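You operate a simulated robot arm through the tools that you are given. There is no shell and no other tool.

You are at the controls of a simulated robot arm. One attempt, no reset.

Task
Park the closing head: oil it, slacken its thread and swing it back.
Fine: switch off first; brass button 3 times, blue wing tap closed, teal lever forward; free the blue head lever, swing the head back, lock the lever again.

Only the result counts: the job must be done as asked and must still hold three seconds after the hand-in. Knocking over, shifting, dropping, spilling or breaking anything else fails it.

Robot
A 6-joint arm with a fingered hand, fixed in place. Base frame: the origin is at the foot of the arm, x ahead of it, y to its left, z up. Units: mm, degrees, N and s.
With the tool pointing down near the work surface it reaches from about 480 to 940 mm from the base axis. Its first joint turns from -166.0 to 166.0 degrees. Payload 5 kg.
The TCP is the grasp point between the finger pads, 43 mm short of the fingertips. In the tool frame z runs along the fingers and y along their closing line. Largest opening 144 mm; the body of the gripper starts 50 mm behind the TCP. The gripper is a hand of 5 fingers: y runs from the thumb to the fingers, the wrist lies at [-21, -133, -233] in the tool frame.
Orientation is that of the tool frame in the base frame, as a unit quaternion [x, y, z, w]. With the fingers straight down and the wrist toward the robot, the tool's x, y and z point along [0, 1, 0], [1, 0, 0] and [0, 0, -1] of the base frame.

Tools
- The arm moves only by the tool drive_tool. Its argument "motion" is text: rows parted by semicolons, each of 6 numbers parted by spaces: the turn, a rotation vector about the tool's x, y, z in degrees, then the shift along the tool's x, y, z in mm. In form: ax ay az tx ty tz; .... A call has 1 to 20 rows; each row is the pose to reach, as a shift and turn from the pose commanded when the call began, along the tool's axes at that moment. Each row takes 0.2 s and may step no farther than 50 mm and 8.6 degrees from the row before; otherwise, the whole call is refused. Where a pose cannot be reached the arm comes as near as it can. A force on the tool above 90 N (or 10 N above the force at the start of the call, whichever is more), or a blocked arm, ends the call early, and 0.2 s more pass. In this call time passes only in rows, and 0.2 s behind the last. It gives the time, the measured TCP pose, the force on the tool (base axes), the opening and the grip force at its end, in the units of the frame above (readings bear some noise), with the torque about the TCP (base axes, N m) and any sound that the robot's microphone picked up.
- Cameras (640 x 400 px; columns grow to the right, rows downward): "scene" is fixed at [220.1, 649.4, 1683.9]; the picture's right is [-0.93, -0.37, 0.00], its down [-0.08, 0.20, -0.98] and it looks along [0.36, -0.91, -0.21] (base axes); focal length 311 px, centre (320, 200). "wrist" rides on the gripper at [86, -108, -168] in the tool frame; the picture's right is [-0.80, 0.28, -0.53], its down [-0.54, -0.73, 0.42] and it looks along [-0.27, 0.63, 0.73] (tool axes); focal length 275 px, centre (320, 200). There is no depth. A picture from a camera that has moved, and an enlarged one, comes with that camera's place and axes in the base frame and with its lens.
- capture(camera): a new picture of that camera. It takes no simulated time.
- move_column(by): slides the trunk up (or, below 0, down) by that many mm; the arm rides with it, the base frame stays. It gives what a move gives, with no picture.
- move_fingers(index, middle, ring, little, thumb_bend, thumb_turn): sets how far each is bent, from 0 (flat) to 1 (curled in); at 0.3 the hand is open as for a grip, at 0.7 the pads meet at the TCP. One left out holds its place. A second passes; each finger stops where it meets its share of the squeeze, and holds until it gets a number again. It is the only way to open and close the hand. It gives what a move gives, with no picture; readings hold the bend of each and the force on index, middle, ring, little, thumb and palm. thumb_turn goes from beside the hand (0) to across from the fingers (1), as for a grip.
- inspect(camera, box): a new picture of the part [left, top, right, bottom] of that camera's present view, enlarged. It takes no simulated time.
- job_done(): hands the job in; it is judged then, once.

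Nothing tells you positions but the pictures and the camera data. Unless the task says otherwise, let go and move clear before handing in.

The tools are called after "Call:" as name(argument=value, ...) on one line, values as JSON. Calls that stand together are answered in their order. drive_tool: Moves the arm, as the interface text tells. Its arguments: {"type":"object","properties":{"motion":{"type":"string"}},"required":["motion"]} The other tools are called the same way: move_column (by) slides the trunk up or down; move_fingers (index, middle, ring, little, thumb_bend, thumb_turn) moves the fingers one by one; capture (camera) takes a picture; inspect (camera, box) takes an enlarged picture of a part of a camera's view; job_done () hands the job in.

At the start:

```text
time: 0.0
eef_pos: [188.2, -322.5, 1534.1]
orientation: [0.708, 0.706, 0.0, 0.002]
contact_force: [0.4, 0.3, 1.3]
moment: [0.02, -0.01, 0.04]
grip_width: 143.4
gripper_force: 0.0
shape: jaw
bend: [0.3, 0.3, 0.3, 0.3, 0.3, 0.98]
finger forces: [0.1, 0.0, 0.0, 0.1, 0.1, 0.1]
trunk travel left (down, up): [-550.0, 40.0]
```

scene: 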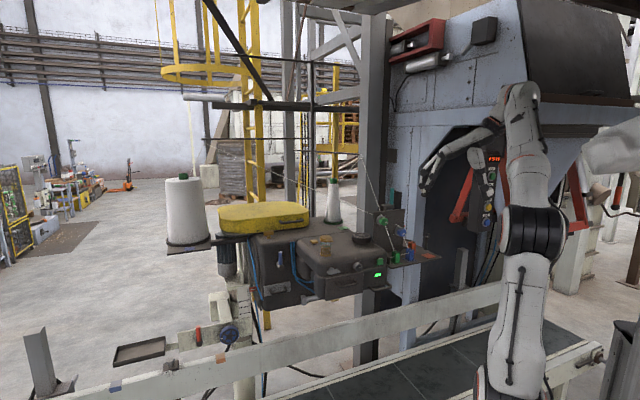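
wrist: 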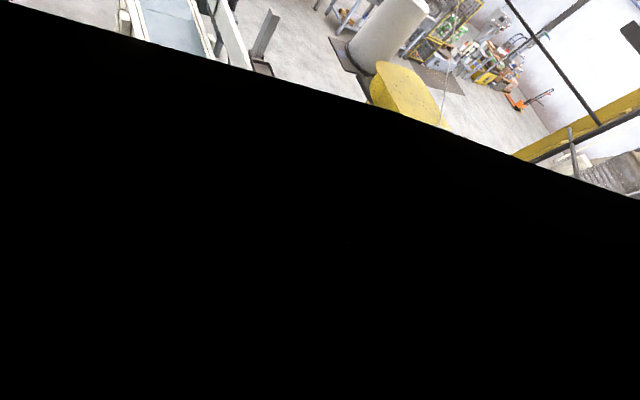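

I see a bag-closing sewing head on a stand beside a conveyor, with the arm standing on the right of the scene picture. I'll enlarge the picture first to find the switch, brass button, wing tap, teal lever and blue head lever.

Call:
inspect(camera="scene", box=[200, 160, 460, 320])

Call:
inspect(camera="scene", box=[340, 190, 460, 290])

Call:
inspect(camera="scene", box=[100, 270, 280, 390])

Call:
inspect(camera="scene", box=[400, 110, 560, 260])

```text
2.46 times, centred on (330, 240) of scene
camera zoom: at [220.1, 649.4, 1683.9], right [-0.93, -0.37, 0.0], down [-0.08, 0.2, -0.98], along [0.36, -0.91, -0.21], focal length 765 px, centre (295, 102)
```

zoom: 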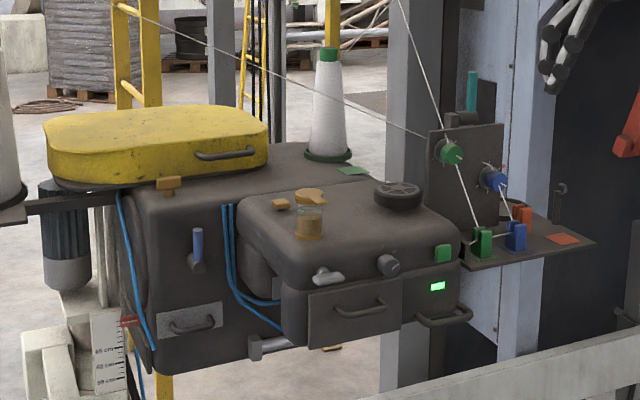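

```text
4.00 times, centred on (400, 240) of scene
camera zoom: at [220.1, 649.4, 1683.9], right [-0.93, -0.37, 0.0], down [-0.08, 0.2, -0.98], along [0.36, -0.91, -0.21], focal length 1243 px, centre (0, 40)
```

zoom: 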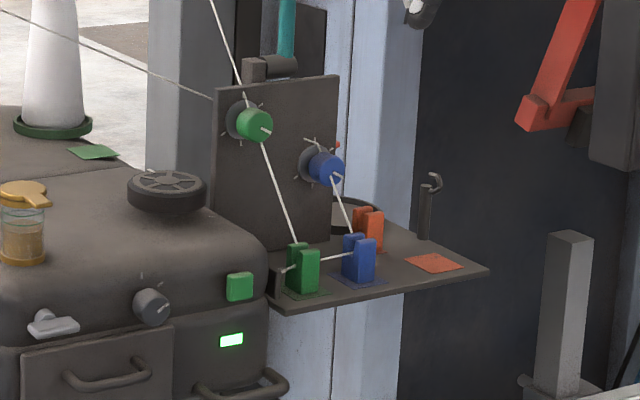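

```text
3.33 times, centred on (190, 330) of scene
camera zoom: at [220.1, 649.4, 1683.9], right [-0.93, -0.37, 0.0], down [-0.08, 0.2, -0.98], along [0.36, -0.91, -0.21], focal length 1036 px, centre (753, -233)
```

zoom: 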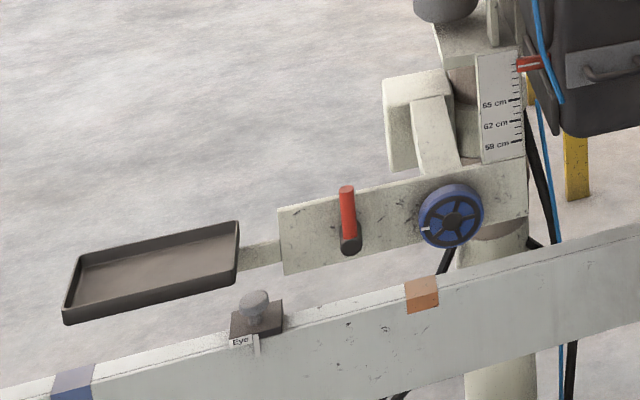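

```text
2.67 times, centred on (480, 185) of scene
camera zoom: at [220.1, 649.4, 1683.9], right [-0.93, -0.37, 0.0], down [-0.08, 0.2, -0.98], along [0.36, -0.91, -0.21], focal length 829 px, centre (-107, 240)
```

zoom: 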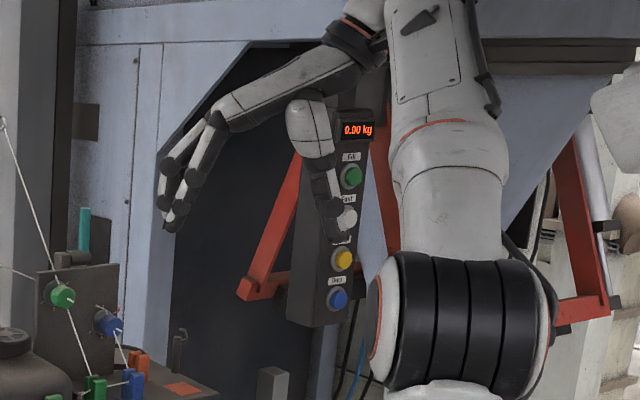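

The head, the thread plate with its blue and green knobs, and the scale post are visible, but the wrist view is mostly black. I'll enlarge more of both views before moving.

Call:
inspect(camera="wrist", box=[120, 0, 560, 200])

Call:
inspect(camera="scene", box=[300, 220, 390, 280])

Call:
inspect(camera="scene", box=[360, 185, 450, 245])

Call:
inspect(camera="scene", box=[240, 215, 330, 275])

Call:
inspect(camera="scene", box=[360, 225, 450, 285])

```text
1.45 times, centred on (340, 100) of wrist
camera zoom: at [79.0, -235.9, 1700.1], right [0.28, -0.8, 0.54], down [-0.73, -0.54, -0.42], along [0.63, -0.27, -0.73], focal length 400 px, centre (291, 346)
```

zoom: 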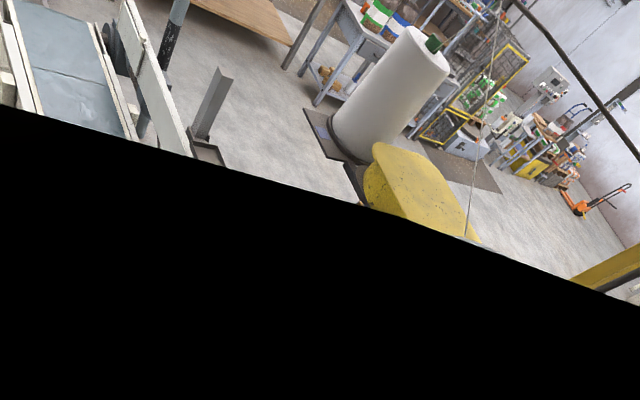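

```text
6.67 times, centred on (345, 250) of scene
camera zoom: at [220.1, 649.4, 1683.9], right [-0.93, -0.37, 0.0], down [-0.08, 0.2, -0.98], along [0.36, -0.91, -0.21], focal length 2072 px, centre (153, -133)
```

zoom: 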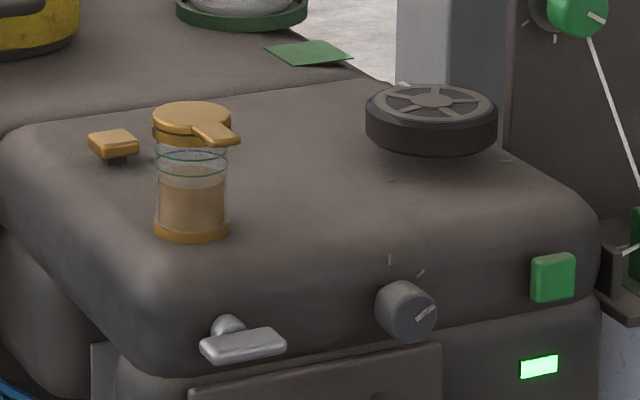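

```text
6.67 times, centred on (405, 215) of scene
camera zoom: at [220.1, 649.4, 1683.9], right [-0.93, -0.37, 0.0], down [-0.08, 0.2, -0.98], along [0.36, -0.91, -0.21], focal length 2072 px, centre (-247, 100)
```

zoom: 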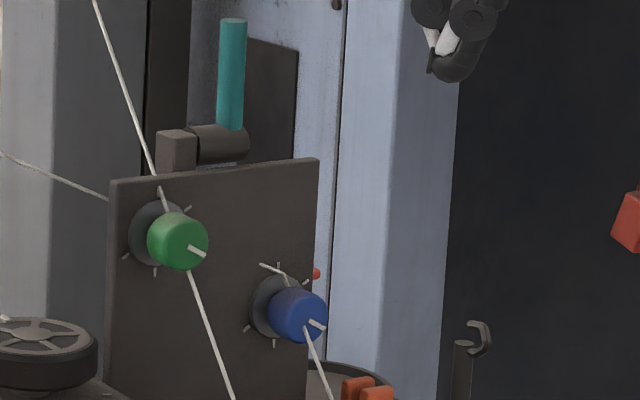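

```text
6.67 times, centred on (285, 245) of scene
camera zoom: at [220.1, 649.4, 1683.9], right [-0.93, -0.37, 0.0], down [-0.08, 0.2, -0.98], along [0.36, -0.91, -0.21], focal length 2072 px, centre (553, -100)
```

zoom: 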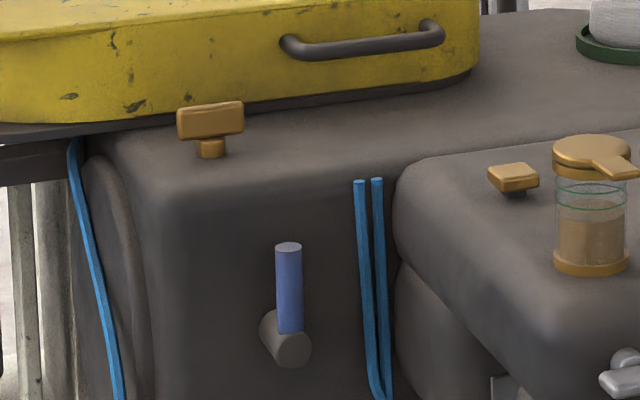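

```text
6.67 times, centred on (405, 255) of scene
camera zoom: at [220.1, 649.4, 1683.9], right [-0.93, -0.37, 0.0], down [-0.08, 0.2, -0.98], along [0.36, -0.91, -0.21], focal length 2072 px, centre (-247, -167)
```

zoom: 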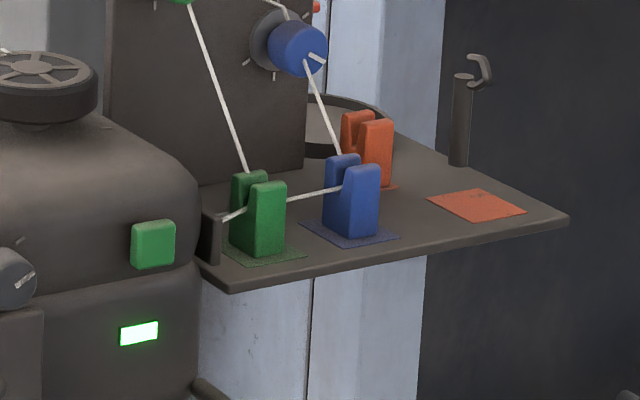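

The controls sit roughly 400–500 mm to the robot's right: the plate near x 300–400, the oil jar near x 600 and the blue lever near x 800. I'll back the hand off to the left, at the same height, and turn it to look at the head.

Call:
drive_tool(motion="0 0 7.5 31 21.8 0; 0 0 15 62 43.7 0; 0 0 22.5 93 65.5 0; 0 0 30 124 87.3 0; 0 0 37.5 155 109 0; 0 0 45 186 131 0; 0 0 52.5 217 153 0; 0 0 60 248 175 0; 0 0 67.5 279 196 0; 0 0 75 310 218 0; 0 0 82.5 341 240 0; 0 0 90 372 262 0")

Call:
capture(camera="wrist")

Call:
capture(camera="scene")

```text
time: 2.6
eef_pos: [454.1, -11.2, 1471.9]
orientation: [1.0, 0.029, 0.007, 0.001]
contact_force: [-1.2, -0.3, 1.4]
moment: [0.05, -0.09, 0.03]
grip_width: 143.8
gripper_force: 0.1
shape: jaw
bend: [0.3, 0.3, 0.3, 0.3, 0.3, 0.98]
finger forces: [0.0, 0.0, 0.0, 0.0, 0.0, 0.0]
out of reach, approached as far as the arm can: row 10, 11, 12
trunk travel left (down, up): [-550.0, 40.0]
```

```text
taken
camera wrist: at [530.4, 102.0, 1640.6], right [-0.79, -0.33, 0.52], down [-0.58, 0.69, -0.43], along [-0.22, -0.64, -0.73], focal length 275 px, centre (320, 200)
```

wrist: 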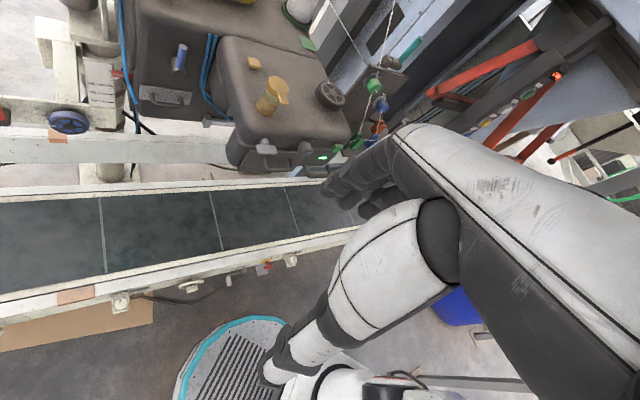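

```text
taken
```

scene: 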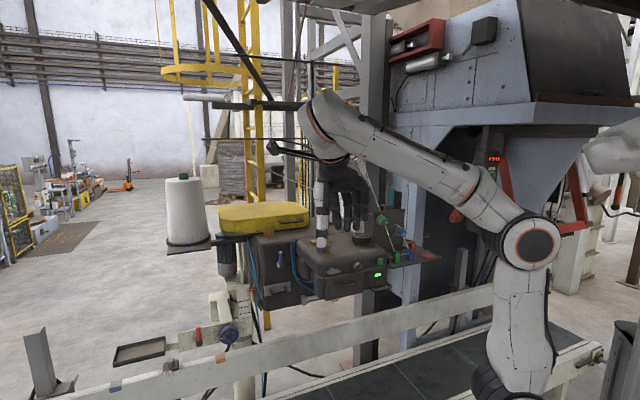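

The wrist camera now sees the head, plate and conveyor clearly. I'll enlarge these areas to identify the controls and triangulate them against the scene camera.

Call:
inspect(camera="wrist", box=[220, 20, 400, 180])

Call:
inspect(camera="wrist", box=[100, 0, 340, 150])

Call:
inspect(camera="wrist", box=[330, 20, 450, 160])

Call:
inspect(camera="wrist", box=[220, 0, 420, 20])

```text
2.50 times, centred on (310, 100) of wrist
camera zoom: at [530.4, 102.0, 1640.6], right [-0.79, -0.33, 0.52], down [-0.58, 0.69, -0.43], along [-0.22, -0.64, -0.73], focal length 688 px, centre (345, 450)
```

zoom: 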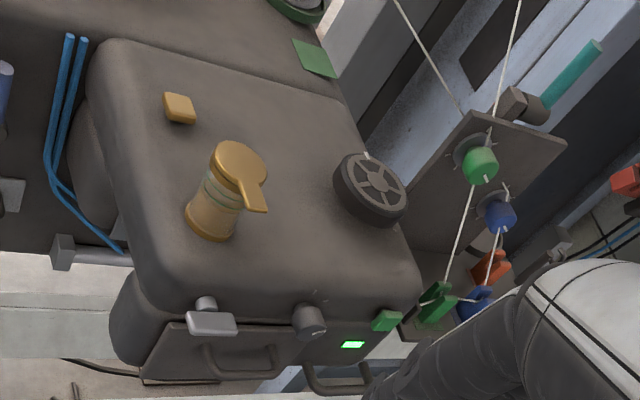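

```text
2.67 times, centred on (220, 75) of wrist
camera zoom: at [530.4, 102.0, 1640.6], right [-0.79, -0.33, 0.52], down [-0.58, 0.69, -0.43], along [-0.22, -0.64, -0.73], focal length 734 px, centre (587, 533)
```

zoom: 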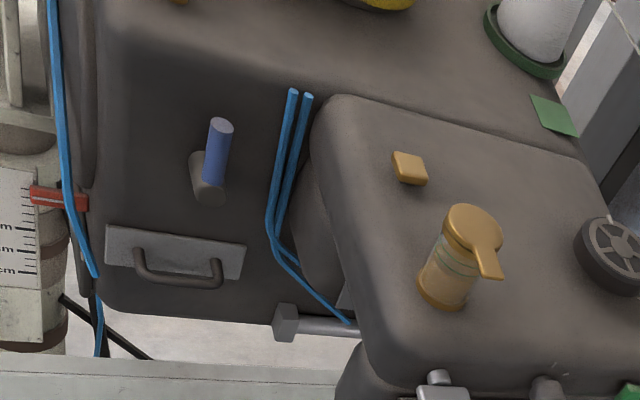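

```text
2.86 times, centred on (390, 90) of wrist
camera zoom: at [530.4, 102.0, 1640.6], right [-0.79, -0.33, 0.52], down [-0.58, 0.69, -0.43], along [-0.22, -0.64, -0.73], focal length 786 px, centre (120, 514)
```

zoom: 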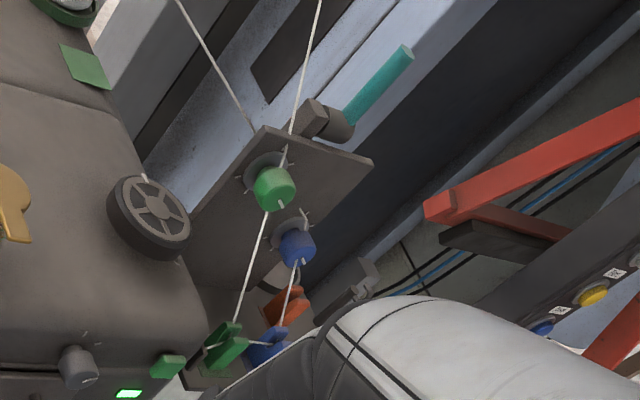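

```text
3.20 times, centred on (320, 10) of wrist
camera zoom: at [530.4, 102.0, 1640.6], right [-0.79, -0.33, 0.52], down [-0.58, 0.69, -0.43], along [-0.22, -0.64, -0.73], focal length 881 px, centre (320, 808)
```

zoom: 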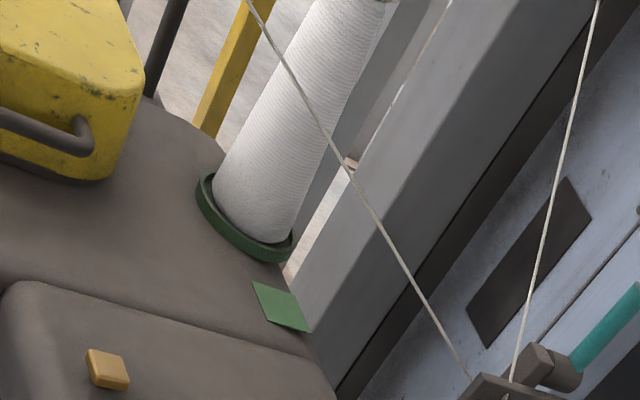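

I still have no blue wing tap. Blue hoses run down the post, so I'll search along them and around the stand.

Call:
inspect(camera="scene", box=[210, 240, 300, 300])

Call:
inspect(camera="scene", box=[210, 300, 350, 400])

Call:
inspect(camera="scene", box=[340, 270, 480, 370])

Call:
inspect(camera="wrist", box=[0, 0, 200, 150])

Call:
inspect(camera="scene", box=[360, 0, 520, 100])

Call:
inspect(camera="scene", box=[210, 60, 370, 220])

```text
6.67 times, centred on (255, 270) of scene
camera zoom: at [220.1, 649.4, 1683.9], right [-0.93, -0.37, 0.0], down [-0.08, 0.2, -0.98], along [0.36, -0.91, -0.21], focal length 2072 px, centre (753, -267)
```

zoom: 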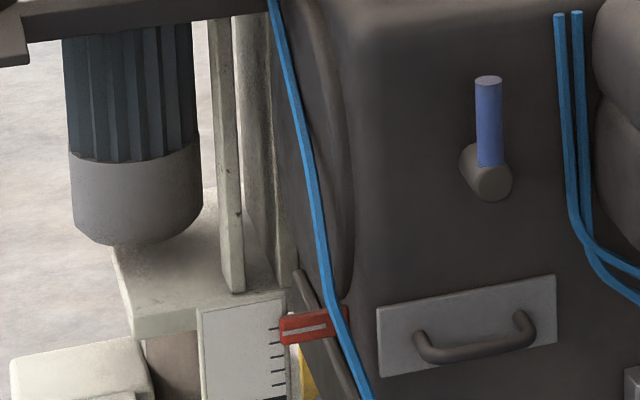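

```text
4.00 times, centred on (280, 350) of scene
camera zoom: at [220.1, 649.4, 1683.9], right [-0.93, -0.37, 0.0], down [-0.08, 0.2, -0.98], along [0.36, -0.91, -0.21], focal length 1243 px, centre (480, -400)
```

zoom: 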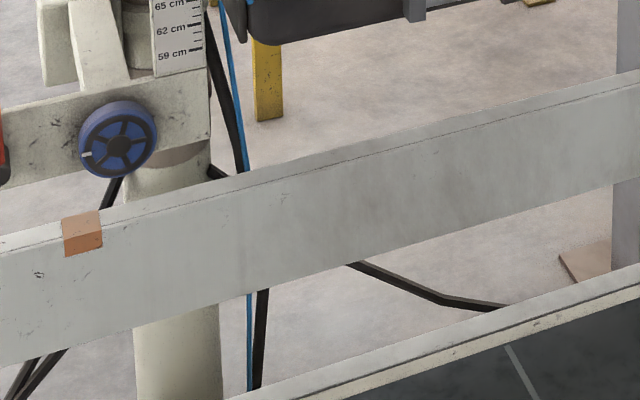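

```text
4.00 times, centred on (410, 320) of scene
camera zoom: at [220.1, 649.4, 1683.9], right [-0.93, -0.37, 0.0], down [-0.08, 0.2, -0.98], along [0.36, -0.91, -0.21], focal length 1243 px, centre (-40, -280)
```

zoom: 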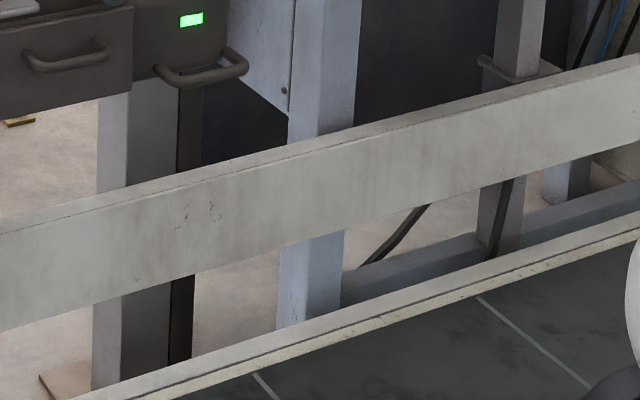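

```text
2.67 times, centred on (100, 75) of wrist
camera zoom: at [530.4, 102.0, 1640.6], right [-0.79, -0.33, 0.52], down [-0.58, 0.69, -0.43], along [-0.22, -0.64, -0.73], focal length 734 px, centre (907, 533)
```

zoom: 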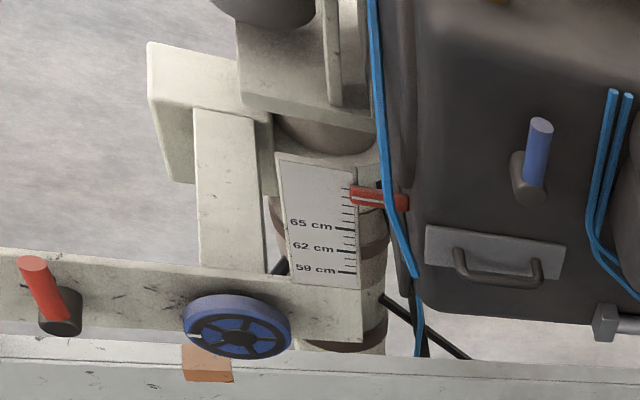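

```text
4.00 times, centred on (440, 50) of scene
camera zoom: at [220.1, 649.4, 1683.9], right [-0.93, -0.37, 0.0], down [-0.08, 0.2, -0.98], along [0.36, -0.91, -0.21], focal length 1243 px, centre (-160, 800)
```

zoom: 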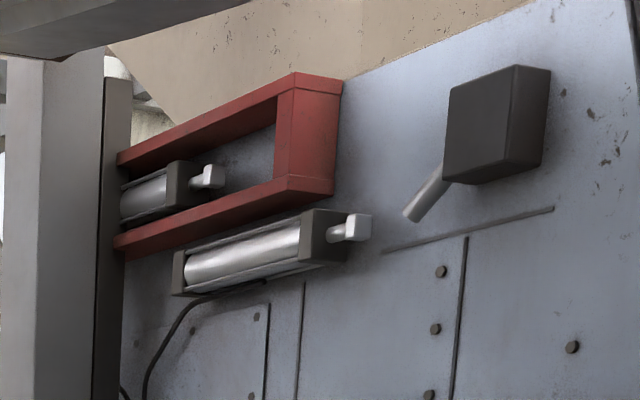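

```text
2.50 times, centred on (290, 140) of scene
camera zoom: at [220.1, 649.4, 1683.9], right [-0.93, -0.37, 0.0], down [-0.08, 0.2, -0.98], along [0.36, -0.91, -0.21], focal length 777 px, centre (395, 350)
```

zoom: 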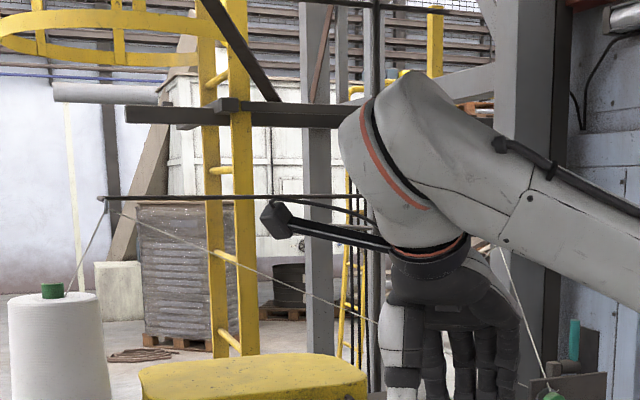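

No blue wing tap along the hoses either. I'll check the rest of the scene picture systematically before changing viewpoint.

Call:
inspect(camera="scene", box=[400, 200, 560, 300])

Call:
inspect(camera="scene", box=[540, 200, 640, 400])

Call:
inspect(camera="scene", box=[0, 280, 160, 400])

Call:
inspect(camera="scene", box=[150, 390, 550, 400])

Call:
inspect(camera="wrist", box=[0, 150, 340, 400])

Call:
inspect(camera="wrist", box=[160, -60, 420, 10])

```text
4.00 times, centred on (480, 250) of scene
camera zoom: at [220.1, 649.4, 1683.9], right [-0.93, -0.37, 0.0], down [-0.08, 0.2, -0.98], along [0.36, -0.91, -0.21], focal length 1243 px, centre (-320, 0)
```

zoom: 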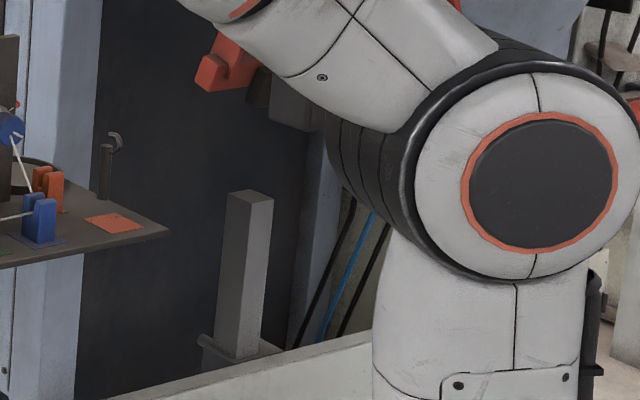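

```text
2.00 times, centred on (590, 300) of scene
camera zoom: at [220.1, 649.4, 1683.9], right [-0.93, -0.37, 0.0], down [-0.08, 0.2, -0.98], along [0.36, -0.91, -0.21], focal length 622 px, centre (-220, 0)
```

zoom: 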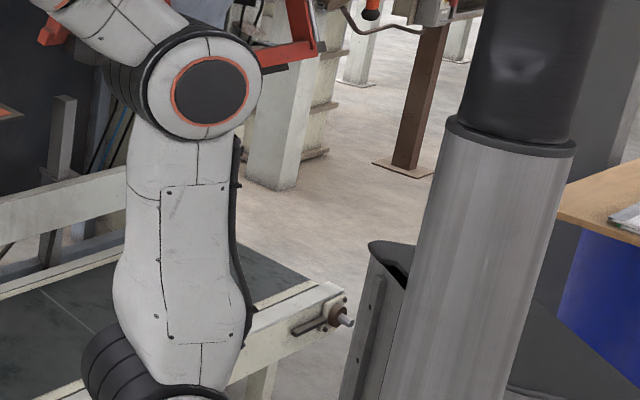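

```text
3.33 times, centred on (80, 340) of scene
camera zoom: at [220.1, 649.4, 1683.9], right [-0.93, -0.37, 0.0], down [-0.08, 0.2, -0.98], along [0.36, -0.91, -0.21], focal length 1036 px, centre (1120, -267)
```

zoom: 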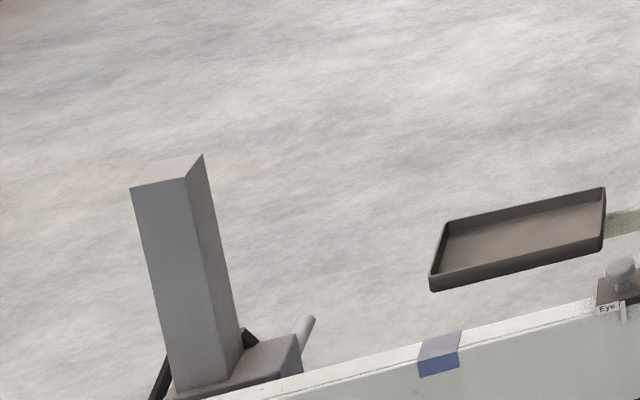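

```text
1.60 times, centred on (350, 395) of scene
camera zoom: at [220.1, 649.4, 1683.9], right [-0.93, -0.37, 0.0], down [-0.08, 0.2, -0.98], along [0.36, -0.91, -0.21], focal length 497 px, centre (272, -112)
```

zoom: 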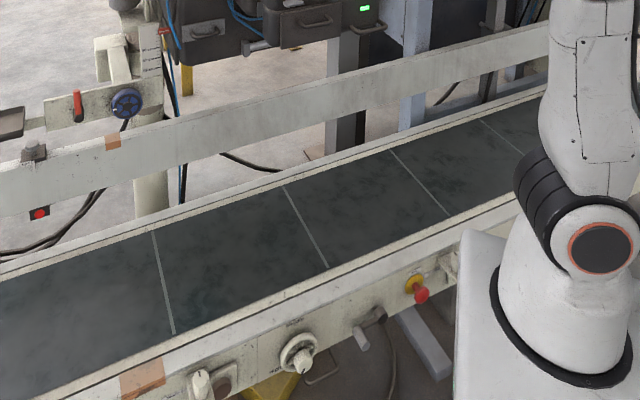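

```text
1.60 times, centred on (170, 275) of wrist
camera zoom: at [530.4, 102.0, 1640.6], right [-0.79, -0.33, 0.52], down [-0.58, 0.69, -0.43], along [-0.22, -0.64, -0.73], focal length 440 px, centre (560, 80)
```

zoom: 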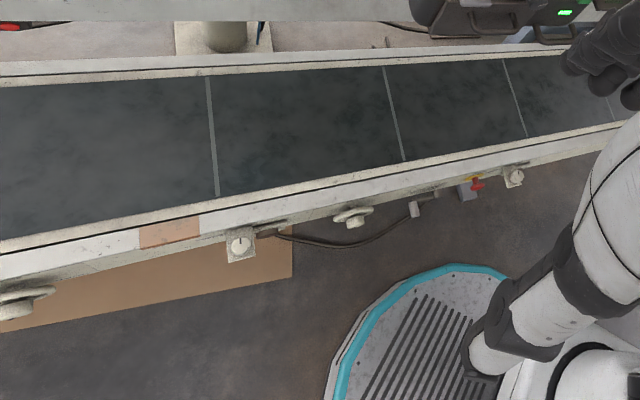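

```text
refused: -60 is not a number from 0 to 400
```

The conveyor's near side carries dials, a red e-stop and a lever, so the robot stands on that side. I'll enlarge that panel, since the machine's switch may be there.

Call:
inspect(camera="scene", box=[240, 398, 440, 400])

Call:
inspect(camera="scene", box=[0, 399, 640, 400])

Call:
inspect(camera="wrist", box=[120, 230, 360, 340])

Call:
inspect(camera="wrist", box=[0, 0, 640, 1])

```text
3.20 times, centred on (340, 399) of scene
camera zoom: at [220.1, 649.4, 1683.9], right [-0.93, -0.37, 0.0], down [-0.08, 0.2, -0.98], along [0.36, -0.91, -0.21], focal length 995 px, centre (256, -437)
```

zoom: 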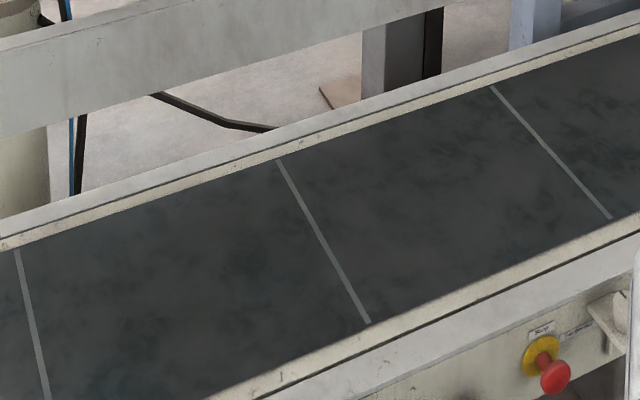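

```text
1.00 times, centred on (320, 400) of scene (not enlarged: the box is as wide or as high as the picture)
camera zoom: at [220.1, 649.4, 1683.9], right [-0.93, -0.37, 0.0], down [-0.08, 0.2, -0.98], along [0.36, -0.91, -0.21], focal length 311 px, centre (320, 0)
```

zoom: 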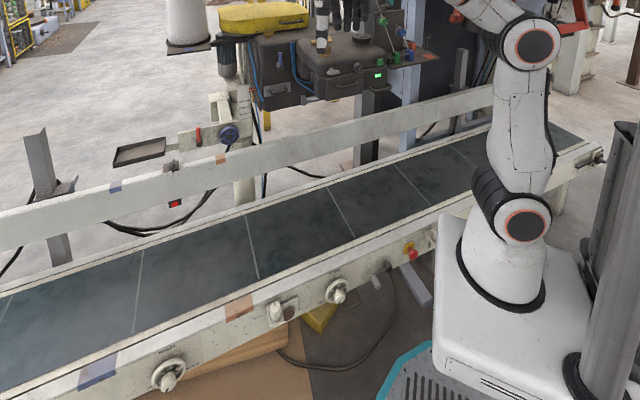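

```text
2.67 times, centred on (240, 285) of wrist
camera zoom: at [530.4, 102.0, 1640.6], right [-0.79, -0.33, 0.52], down [-0.58, 0.69, -0.43], along [-0.22, -0.64, -0.73], focal length 734 px, centre (533, -27)
```

zoom: 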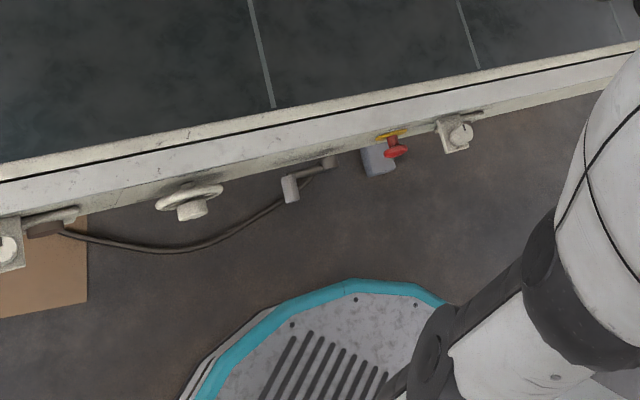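

```text
1.00 times, centred on (320, 0) of wrist (not enlarged: the box is as wide or as high as the picture)
camera zoom: at [530.4, 102.0, 1640.6], right [-0.79, -0.33, 0.52], down [-0.58, 0.69, -0.43], along [-0.22, -0.64, -0.73], focal length 275 px, centre (320, 400)
```

zoom: 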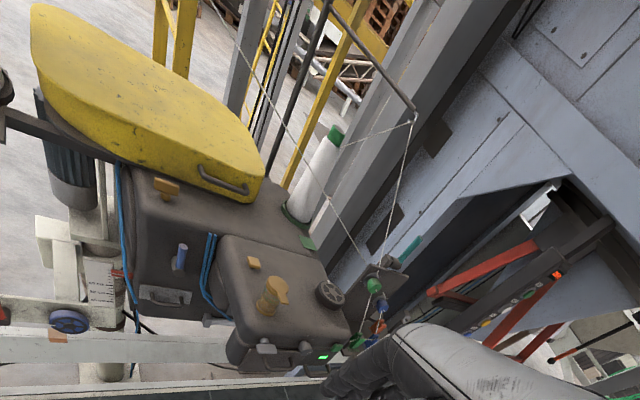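

The conveyor panel has its own dials and stop, and I'll leave those alone. I'll lower the trunk for a flatter look at the head's front and underside.

Call:
move_column(by=-200)

Call:
capture(camera="wrist")

Call:
inspect(camera="wrist", box=[0, 0, 640, 1])

```text
time: 4.8
eef_pos: [454.7, -10.5, 1272.7]
orientation: [1.0, 0.031, 0.007, 0.002]
contact_force: [-0.7, 0.5, -1.0]
moment: [-0.03, 0.01, -0.02]
grip_width: 144.0
gripper_force: 0.1
shape: jaw
bend: [0.3, 0.3, 0.3, 0.3, 0.3, 0.98]
finger forces: [0.0, 0.0, 0.1, 0.0, 0.1, 0.1]
trunk travel left (down, up): [-350.0, 240.0]
```

```text
taken
camera wrist: at [531.9, 102.7, 1439.7], right [-0.78, -0.33, 0.53], down [-0.58, 0.69, -0.43], along [-0.22, -0.64, -0.73], focal length 275 px, centre (320, 200)
```

wrist: 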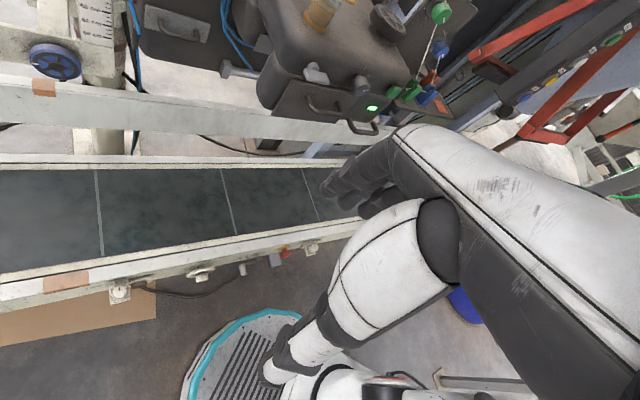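

```text
1.00 times, centred on (320, 0) of wrist (not enlarged: the box is as wide or as high as the picture)
camera zoom: at [531.9, 102.7, 1439.7], right [-0.78, -0.33, 0.53], down [-0.58, 0.69, -0.43], along [-0.22, -0.64, -0.73], focal length 275 px, centre (320, 400)
```

zoom: 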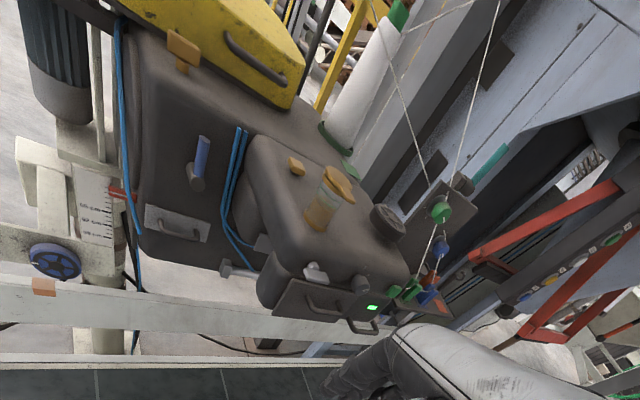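

This lower view shows the head's front face and the plate from a flatter angle. I'll enlarge these parts again.

Call:
inspect(camera="wrist", box=[250, 0, 410, 140])

Call:
inspect(camera="wrist", box=[340, 0, 500, 10])

Call:
inspect(camera="wrist", box=[120, 0, 320, 10])

Call:
inspect(camera="wrist", box=[360, 30, 480, 110])

```text
2.86 times, centred on (330, 70) of wrist
camera zoom: at [531.9, 102.7, 1439.7], right [-0.78, -0.33, 0.53], down [-0.58, 0.69, -0.43], along [-0.22, -0.64, -0.73], focal length 786 px, centre (291, 571)
```

zoom: 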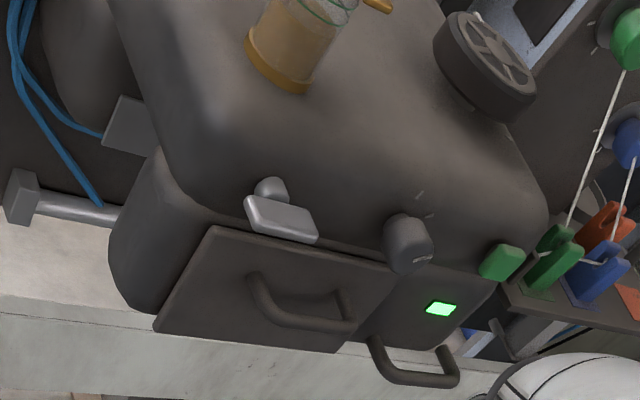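

```text
4.00 times, centred on (420, 5) of wrist
camera zoom: at [531.9, 102.7, 1439.7], right [-0.78, -0.33, 0.53], down [-0.58, 0.69, -0.43], along [-0.22, -0.64, -0.73], focal length 1101 px, centre (-80, 980)
```

zoom: 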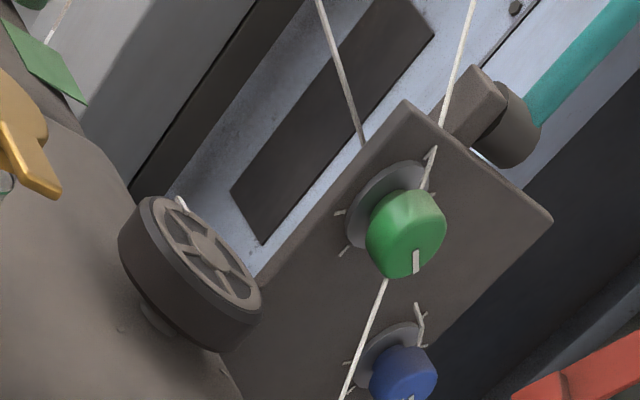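

```text
3.20 times, centred on (220, 5) of wrist
camera zoom: at [531.9, 102.7, 1439.7], right [-0.78, -0.33, 0.53], down [-0.58, 0.69, -0.43], along [-0.22, -0.64, -0.73], focal length 881 px, centre (640, 824)
```

zoom: 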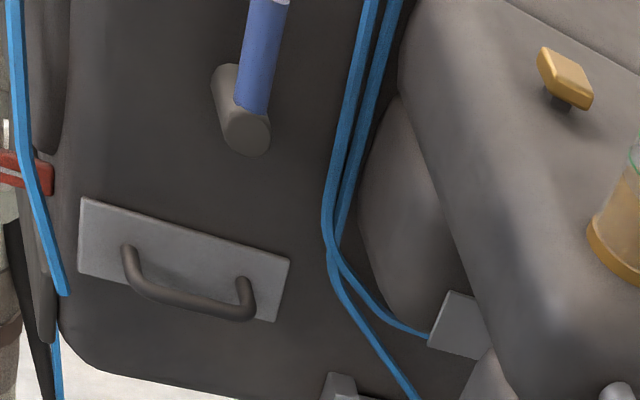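

```text
5.00 times, centred on (420, 70) of wrist
camera zoom: at [531.9, 102.7, 1439.7], right [-0.78, -0.33, 0.53], down [-0.58, 0.69, -0.43], along [-0.22, -0.64, -0.73], focal length 1376 px, centre (-180, 850)
```

zoom: 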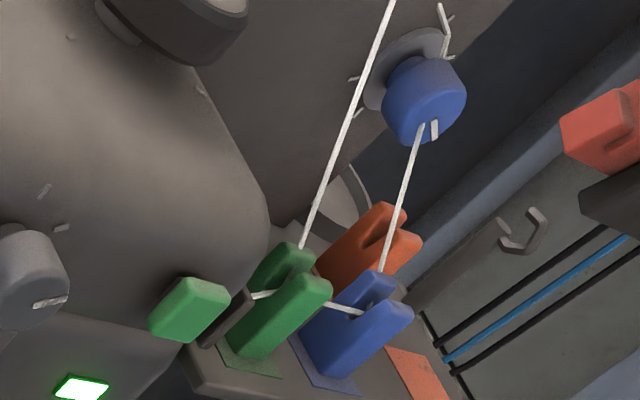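

The whole line lies at about 45° to my base axes: the head front faces the robot, with the switch knob near (476,-388,1202), the brass button near (690,-472,1243) and the blue lever near (809,-397,1180). The unseen side is the right end of the head, so I'll swing the hand over to look there.

Call:
drive_tool(motion="0 0 -3.5 -27 33.5 0; 0 0 -7 -54 67 0; 0 0 -10.5 -81 100 0; 0 0 -14 -108 133 0; 0 0 -17.5 -135 167 0; 0 0 -21 -162 200 0; 0 0 -24.5 -189 234 0; 0 0 -28 -216 267 0; 0 0 -31.5 -243 301 0; 0 0 -35 -270 334 0; 0 0 -38.5 -297 367 0; 0 0 -42 -324 400 0")

Call:
capture(camera="wrist")

Call:
capture(camera="scene")

Call:
inspect(camera="wrist", box=[0, 0, 640, 1])

```text
time: 6.4
eef_pos: [344.8, -176.4, 1272.6]
orientation: [0.922, 0.387, 0.007, 0.003]
contact_force: [-0.5, 0.2, -0.6]
moment: [0.08, -0.02, 0.01]
grip_width: 143.8
gripper_force: 0.1
shape: jaw
bend: [0.3, 0.3, 0.3, 0.3, 0.3, 0.97]
finger forces: [0.1, 0.0, 0.1, 0.0, 0.0, 0.1]
trunk travel left (down, up): [-350.0, 240.0]
stopped in row 8: the arm was blocked; the commanded pose is now the measured one
```

```text
taken
camera wrist: at [325.2, -40.7, 1439.5], right [-0.36, -0.77, 0.53], down [-0.89, 0.12, -0.44], along [0.27, -0.63, -0.73], focal length 275 px, centre (320, 200)
```

wrist: 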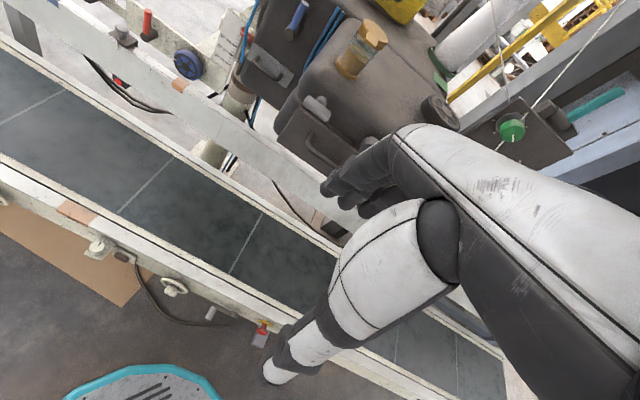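

```text
taken
```

scene: 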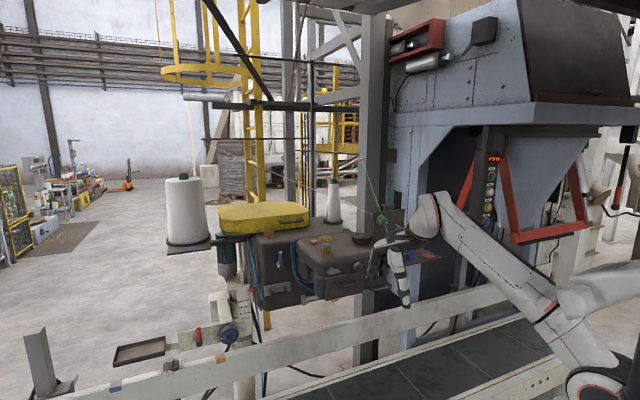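

```text
1.00 times, centred on (320, 0) of wrist (not enlarged: the box is as wide or as high as the picture)
camera zoom: at [325.2, -40.7, 1439.5], right [-0.36, -0.77, 0.53], down [-0.89, 0.12, -0.44], along [0.27, -0.63, -0.73], focal length 275 px, centre (320, 400)
```

zoom: 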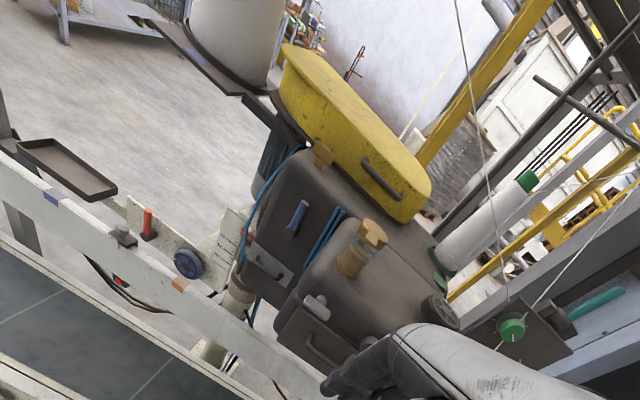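

The arm stopped near its folded limit with almost no contact force, and it now faces the head squarely. I'll go slightly outward, then sideways to the right to see the hidden end.

Call:
drive_tool(motion="0 0 0 0 35 0; 0 0 0 0 70 0; 0 0 0 -30 95 0; 0 0 0 -70 100 0; 0 0 0 -110 100 0; 0 0 0 -150 100 0; 0 0 0 -190 100 0; 0 0 0 -230 95 0; 0 0 0 -270 90 0; 0 0 0 -310 85 0")

Call:
capture(camera="wrist")

Call:
inspect(camera="wrist", box=[0, 0, 640, 1])

Call:
capture(camera="scene")

```text
time: 8.6
eef_pos: [187.6, -458.4, 1269.9]
orientation: [0.922, 0.386, 0.008, 0.004]
contact_force: [0.4, 0.5, 0.1]
moment: [-0.04, 0.01, 0.02]
grip_width: 143.6
gripper_force: 0.0
shape: jaw
bend: [0.3, 0.3, 0.3, 0.3, 0.3, 0.98]
finger forces: [0.0, 0.0, 0.0, 0.1, 0.0, 0.0]
trunk travel left (down, up): [-350.0, 240.0]
```

```text
taken
camera wrist: at [167.8, -321.0, 1437.8], right [-0.37, -0.77, 0.53], down [-0.89, 0.12, -0.44], along [0.27, -0.63, -0.73], focal length 275 px, centre (320, 200)
```

wrist: 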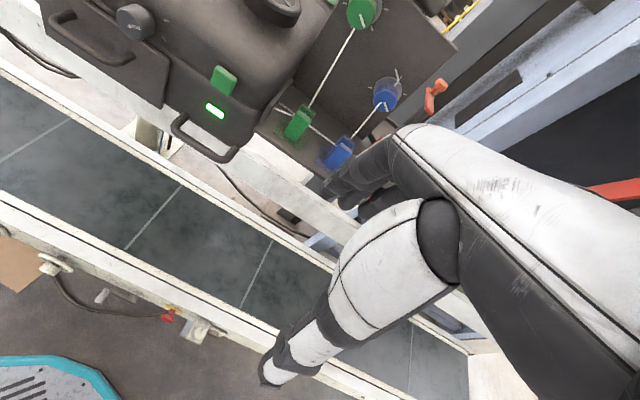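

```text
1.00 times, centred on (320, 0) of wrist (not enlarged: the box is as wide or as high as the picture)
camera zoom: at [167.8, -321.0, 1437.8], right [-0.37, -0.77, 0.53], down [-0.89, 0.12, -0.44], along [0.27, -0.63, -0.73], focal length 275 px, centre (320, 400)
```

zoom: 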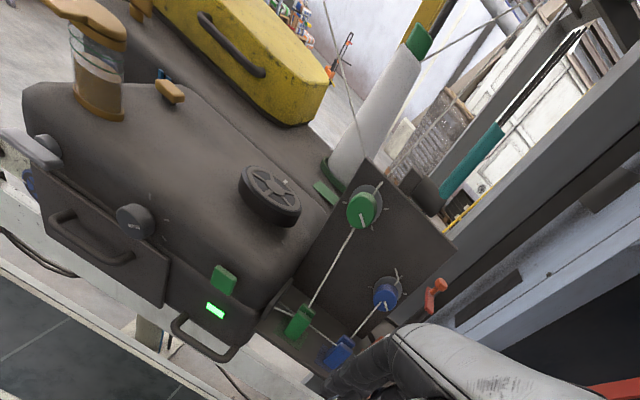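

```text
taken
```

scene: 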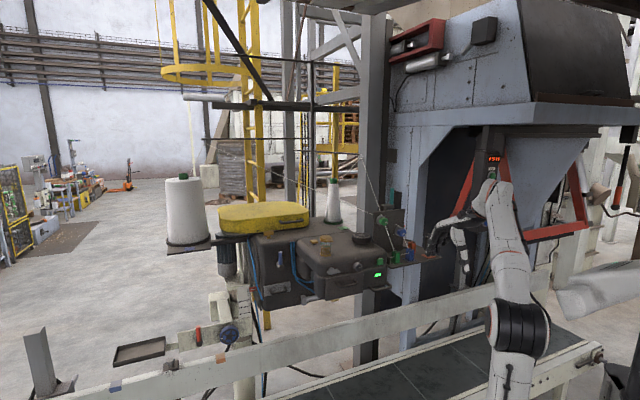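

This view shows the plate's side, with a small red wing-shaped handle behind it. I'll enlarge that and the blue specks on the left.

Call:
inspect(camera="wrist", box=[340, 20, 500, 130])

Call:
inspect(camera="wrist", box=[0, 0, 130, 20])

Call:
inspect(camera="wrist", box=[230, 0, 360, 80])

Call:
inspect(camera="wrist", box=[400, 0, 560, 2])

Call:
inspect(camera="wrist", box=[200, 60, 350, 170])

```text
3.64 times, centred on (420, 75) of wrist
camera zoom: at [167.8, -321.0, 1437.8], right [-0.37, -0.77, 0.53], down [-0.89, 0.12, -0.44], along [0.27, -0.63, -0.73], focal length 1001 px, centre (-44, 654)
```

zoom: 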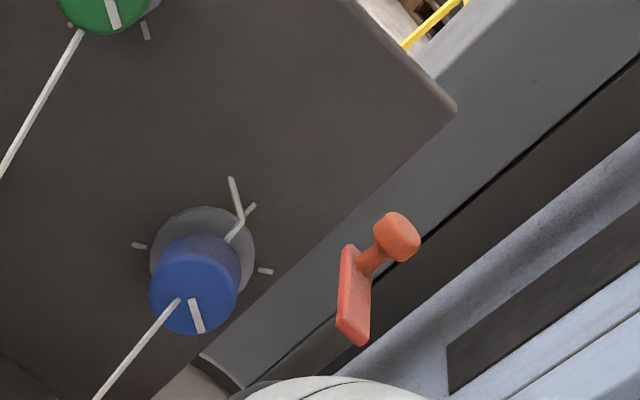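

```text
4.92 times, centred on (65, 10) of wrist
camera zoom: at [167.8, -321.0, 1437.8], right [-0.37, -0.77, 0.53], down [-0.89, 0.12, -0.44], along [0.27, -0.63, -0.73], focal length 1355 px, centre (1575, 1135)
```

zoom: 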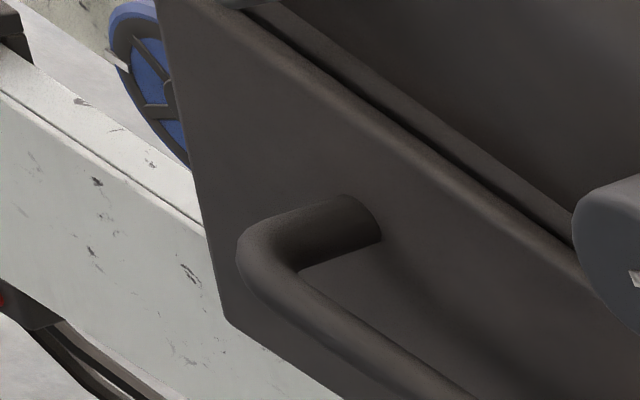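

```text
4.92 times, centred on (295, 40) of wrist
camera zoom: at [167.8, -321.0, 1437.8], right [-0.37, -0.77, 0.53], down [-0.89, 0.12, -0.44], along [0.27, -0.63, -0.73], focal length 1355 px, centre (443, 988)
```

zoom: 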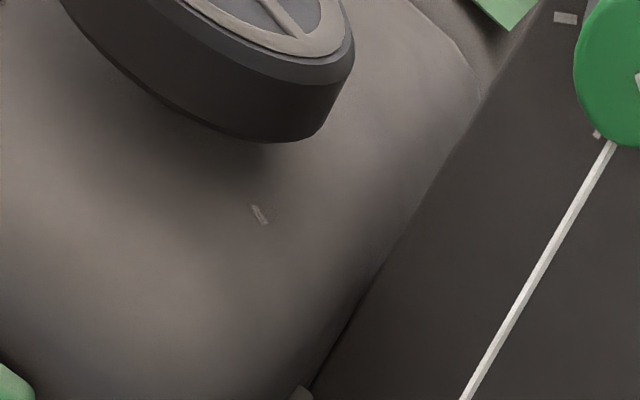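

```text
4.00 times, centred on (480, 1) of wrist
camera zoom: at [167.8, -321.0, 1437.8], right [-0.37, -0.77, 0.53], down [-0.89, 0.12, -0.44], along [0.27, -0.63, -0.73], focal length 1101 px, centre (-320, 996)
```

zoom: 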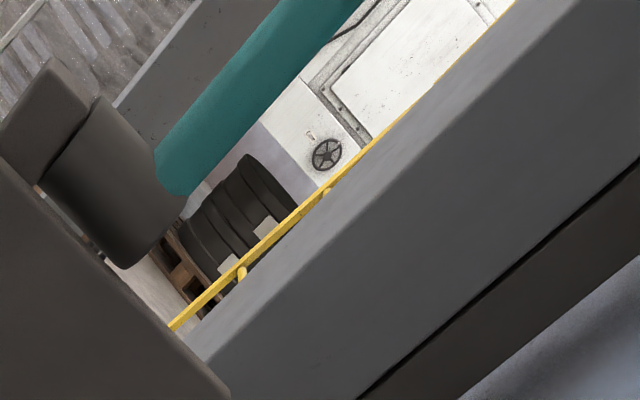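

```text
3.64 times, centred on (275, 115) of wrist
camera zoom: at [167.8, -321.0, 1437.8], right [-0.37, -0.77, 0.53], down [-0.89, 0.12, -0.44], along [0.27, -0.63, -0.73], focal length 1001 px, centre (484, 509)
```

zoom: 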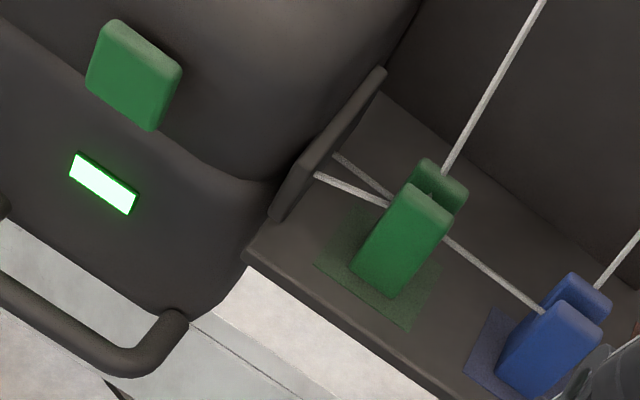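

A red wing tap sits on the frame post behind the plate, so a blue twin may be lower down; I also noticed a blue speck under the shelf. I'll back off a little and lower the trunk to look beneath it.

Call:
drive_tool(motion="0 0 0 0 -35 0; 0 0 0 0 -70 0")

Call:
move_column(by=-250)

Call:
capture(camera="wrist")

Call:
inspect(camera="wrist", box=[0, 0, 640, 1])

Call:
capture(camera="scene")

```text
time: 9.2
eef_pos: [137.6, -408.2, 1271.2]
orientation: [0.923, 0.386, 0.007, 0.004]
contact_force: [-0.6, -0.6, 0.4]
moment: [-0.01, 0.02, -0.03]
grip_width: 144.2
gripper_force: 0.0
shape: jaw
bend: [0.3, 0.3, 0.3, 0.3, 0.3, 0.98]
finger forces: [0.0, 0.0, 0.1, 0.0, 0.0, 0.1]
trunk travel left (down, up): [-350.0, 240.0]
```

```text
time: 11.8
eef_pos: [137.7, -409.2, 1021.7]
orientation: [0.923, 0.386, 0.007, 0.004]
contact_force: [0.1, -0.6, -0.5]
moment: [-0.01, -0.03, 0.05]
grip_width: 143.9
gripper_force: 0.0
shape: jaw
bend: [0.3, 0.3, 0.3, 0.3, 0.3, 0.98]
finger forces: [0.1, 0.1, 0.0, 0.0, 0.0, 0.1]
trunk travel left (down, up): [-100.0, 490.0]
```

```text
taken
camera wrist: at [118.4, -270.9, 1188.4], right [-0.37, -0.77, 0.53], down [-0.89, 0.12, -0.44], along [0.27, -0.63, -0.73], focal length 275 px, centre (320, 200)
```

wrist: 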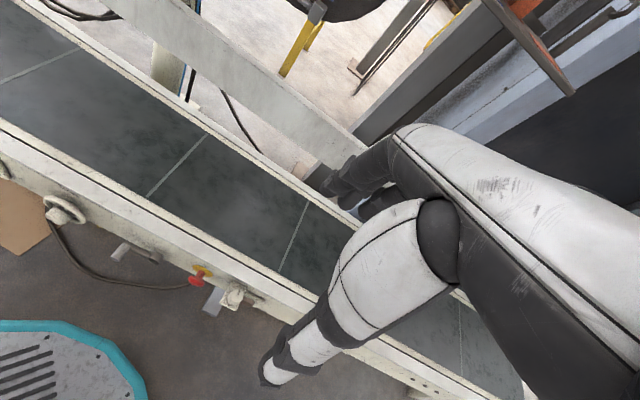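

```text
1.00 times, centred on (320, 0) of wrist (not enlarged: the box is as wide or as high as the picture)
camera zoom: at [118.4, -270.9, 1188.4], right [-0.37, -0.77, 0.53], down [-0.89, 0.12, -0.44], along [0.27, -0.63, -0.73], focal length 275 px, centre (320, 400)
```

zoom: 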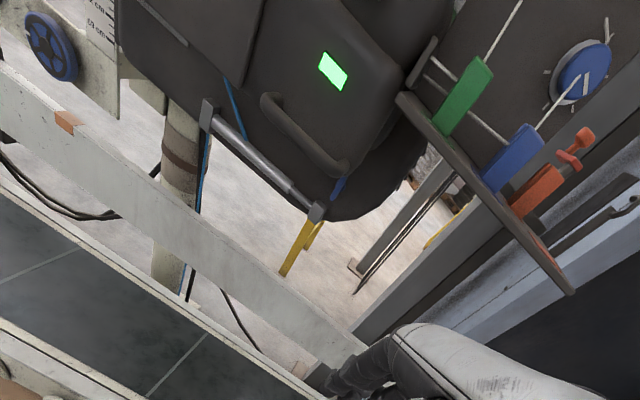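

```text
taken
```

scene: 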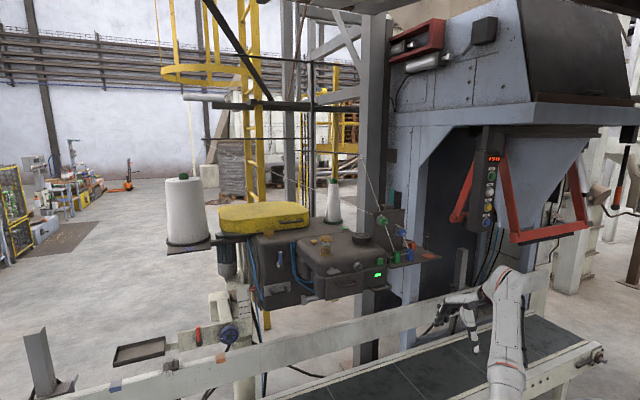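

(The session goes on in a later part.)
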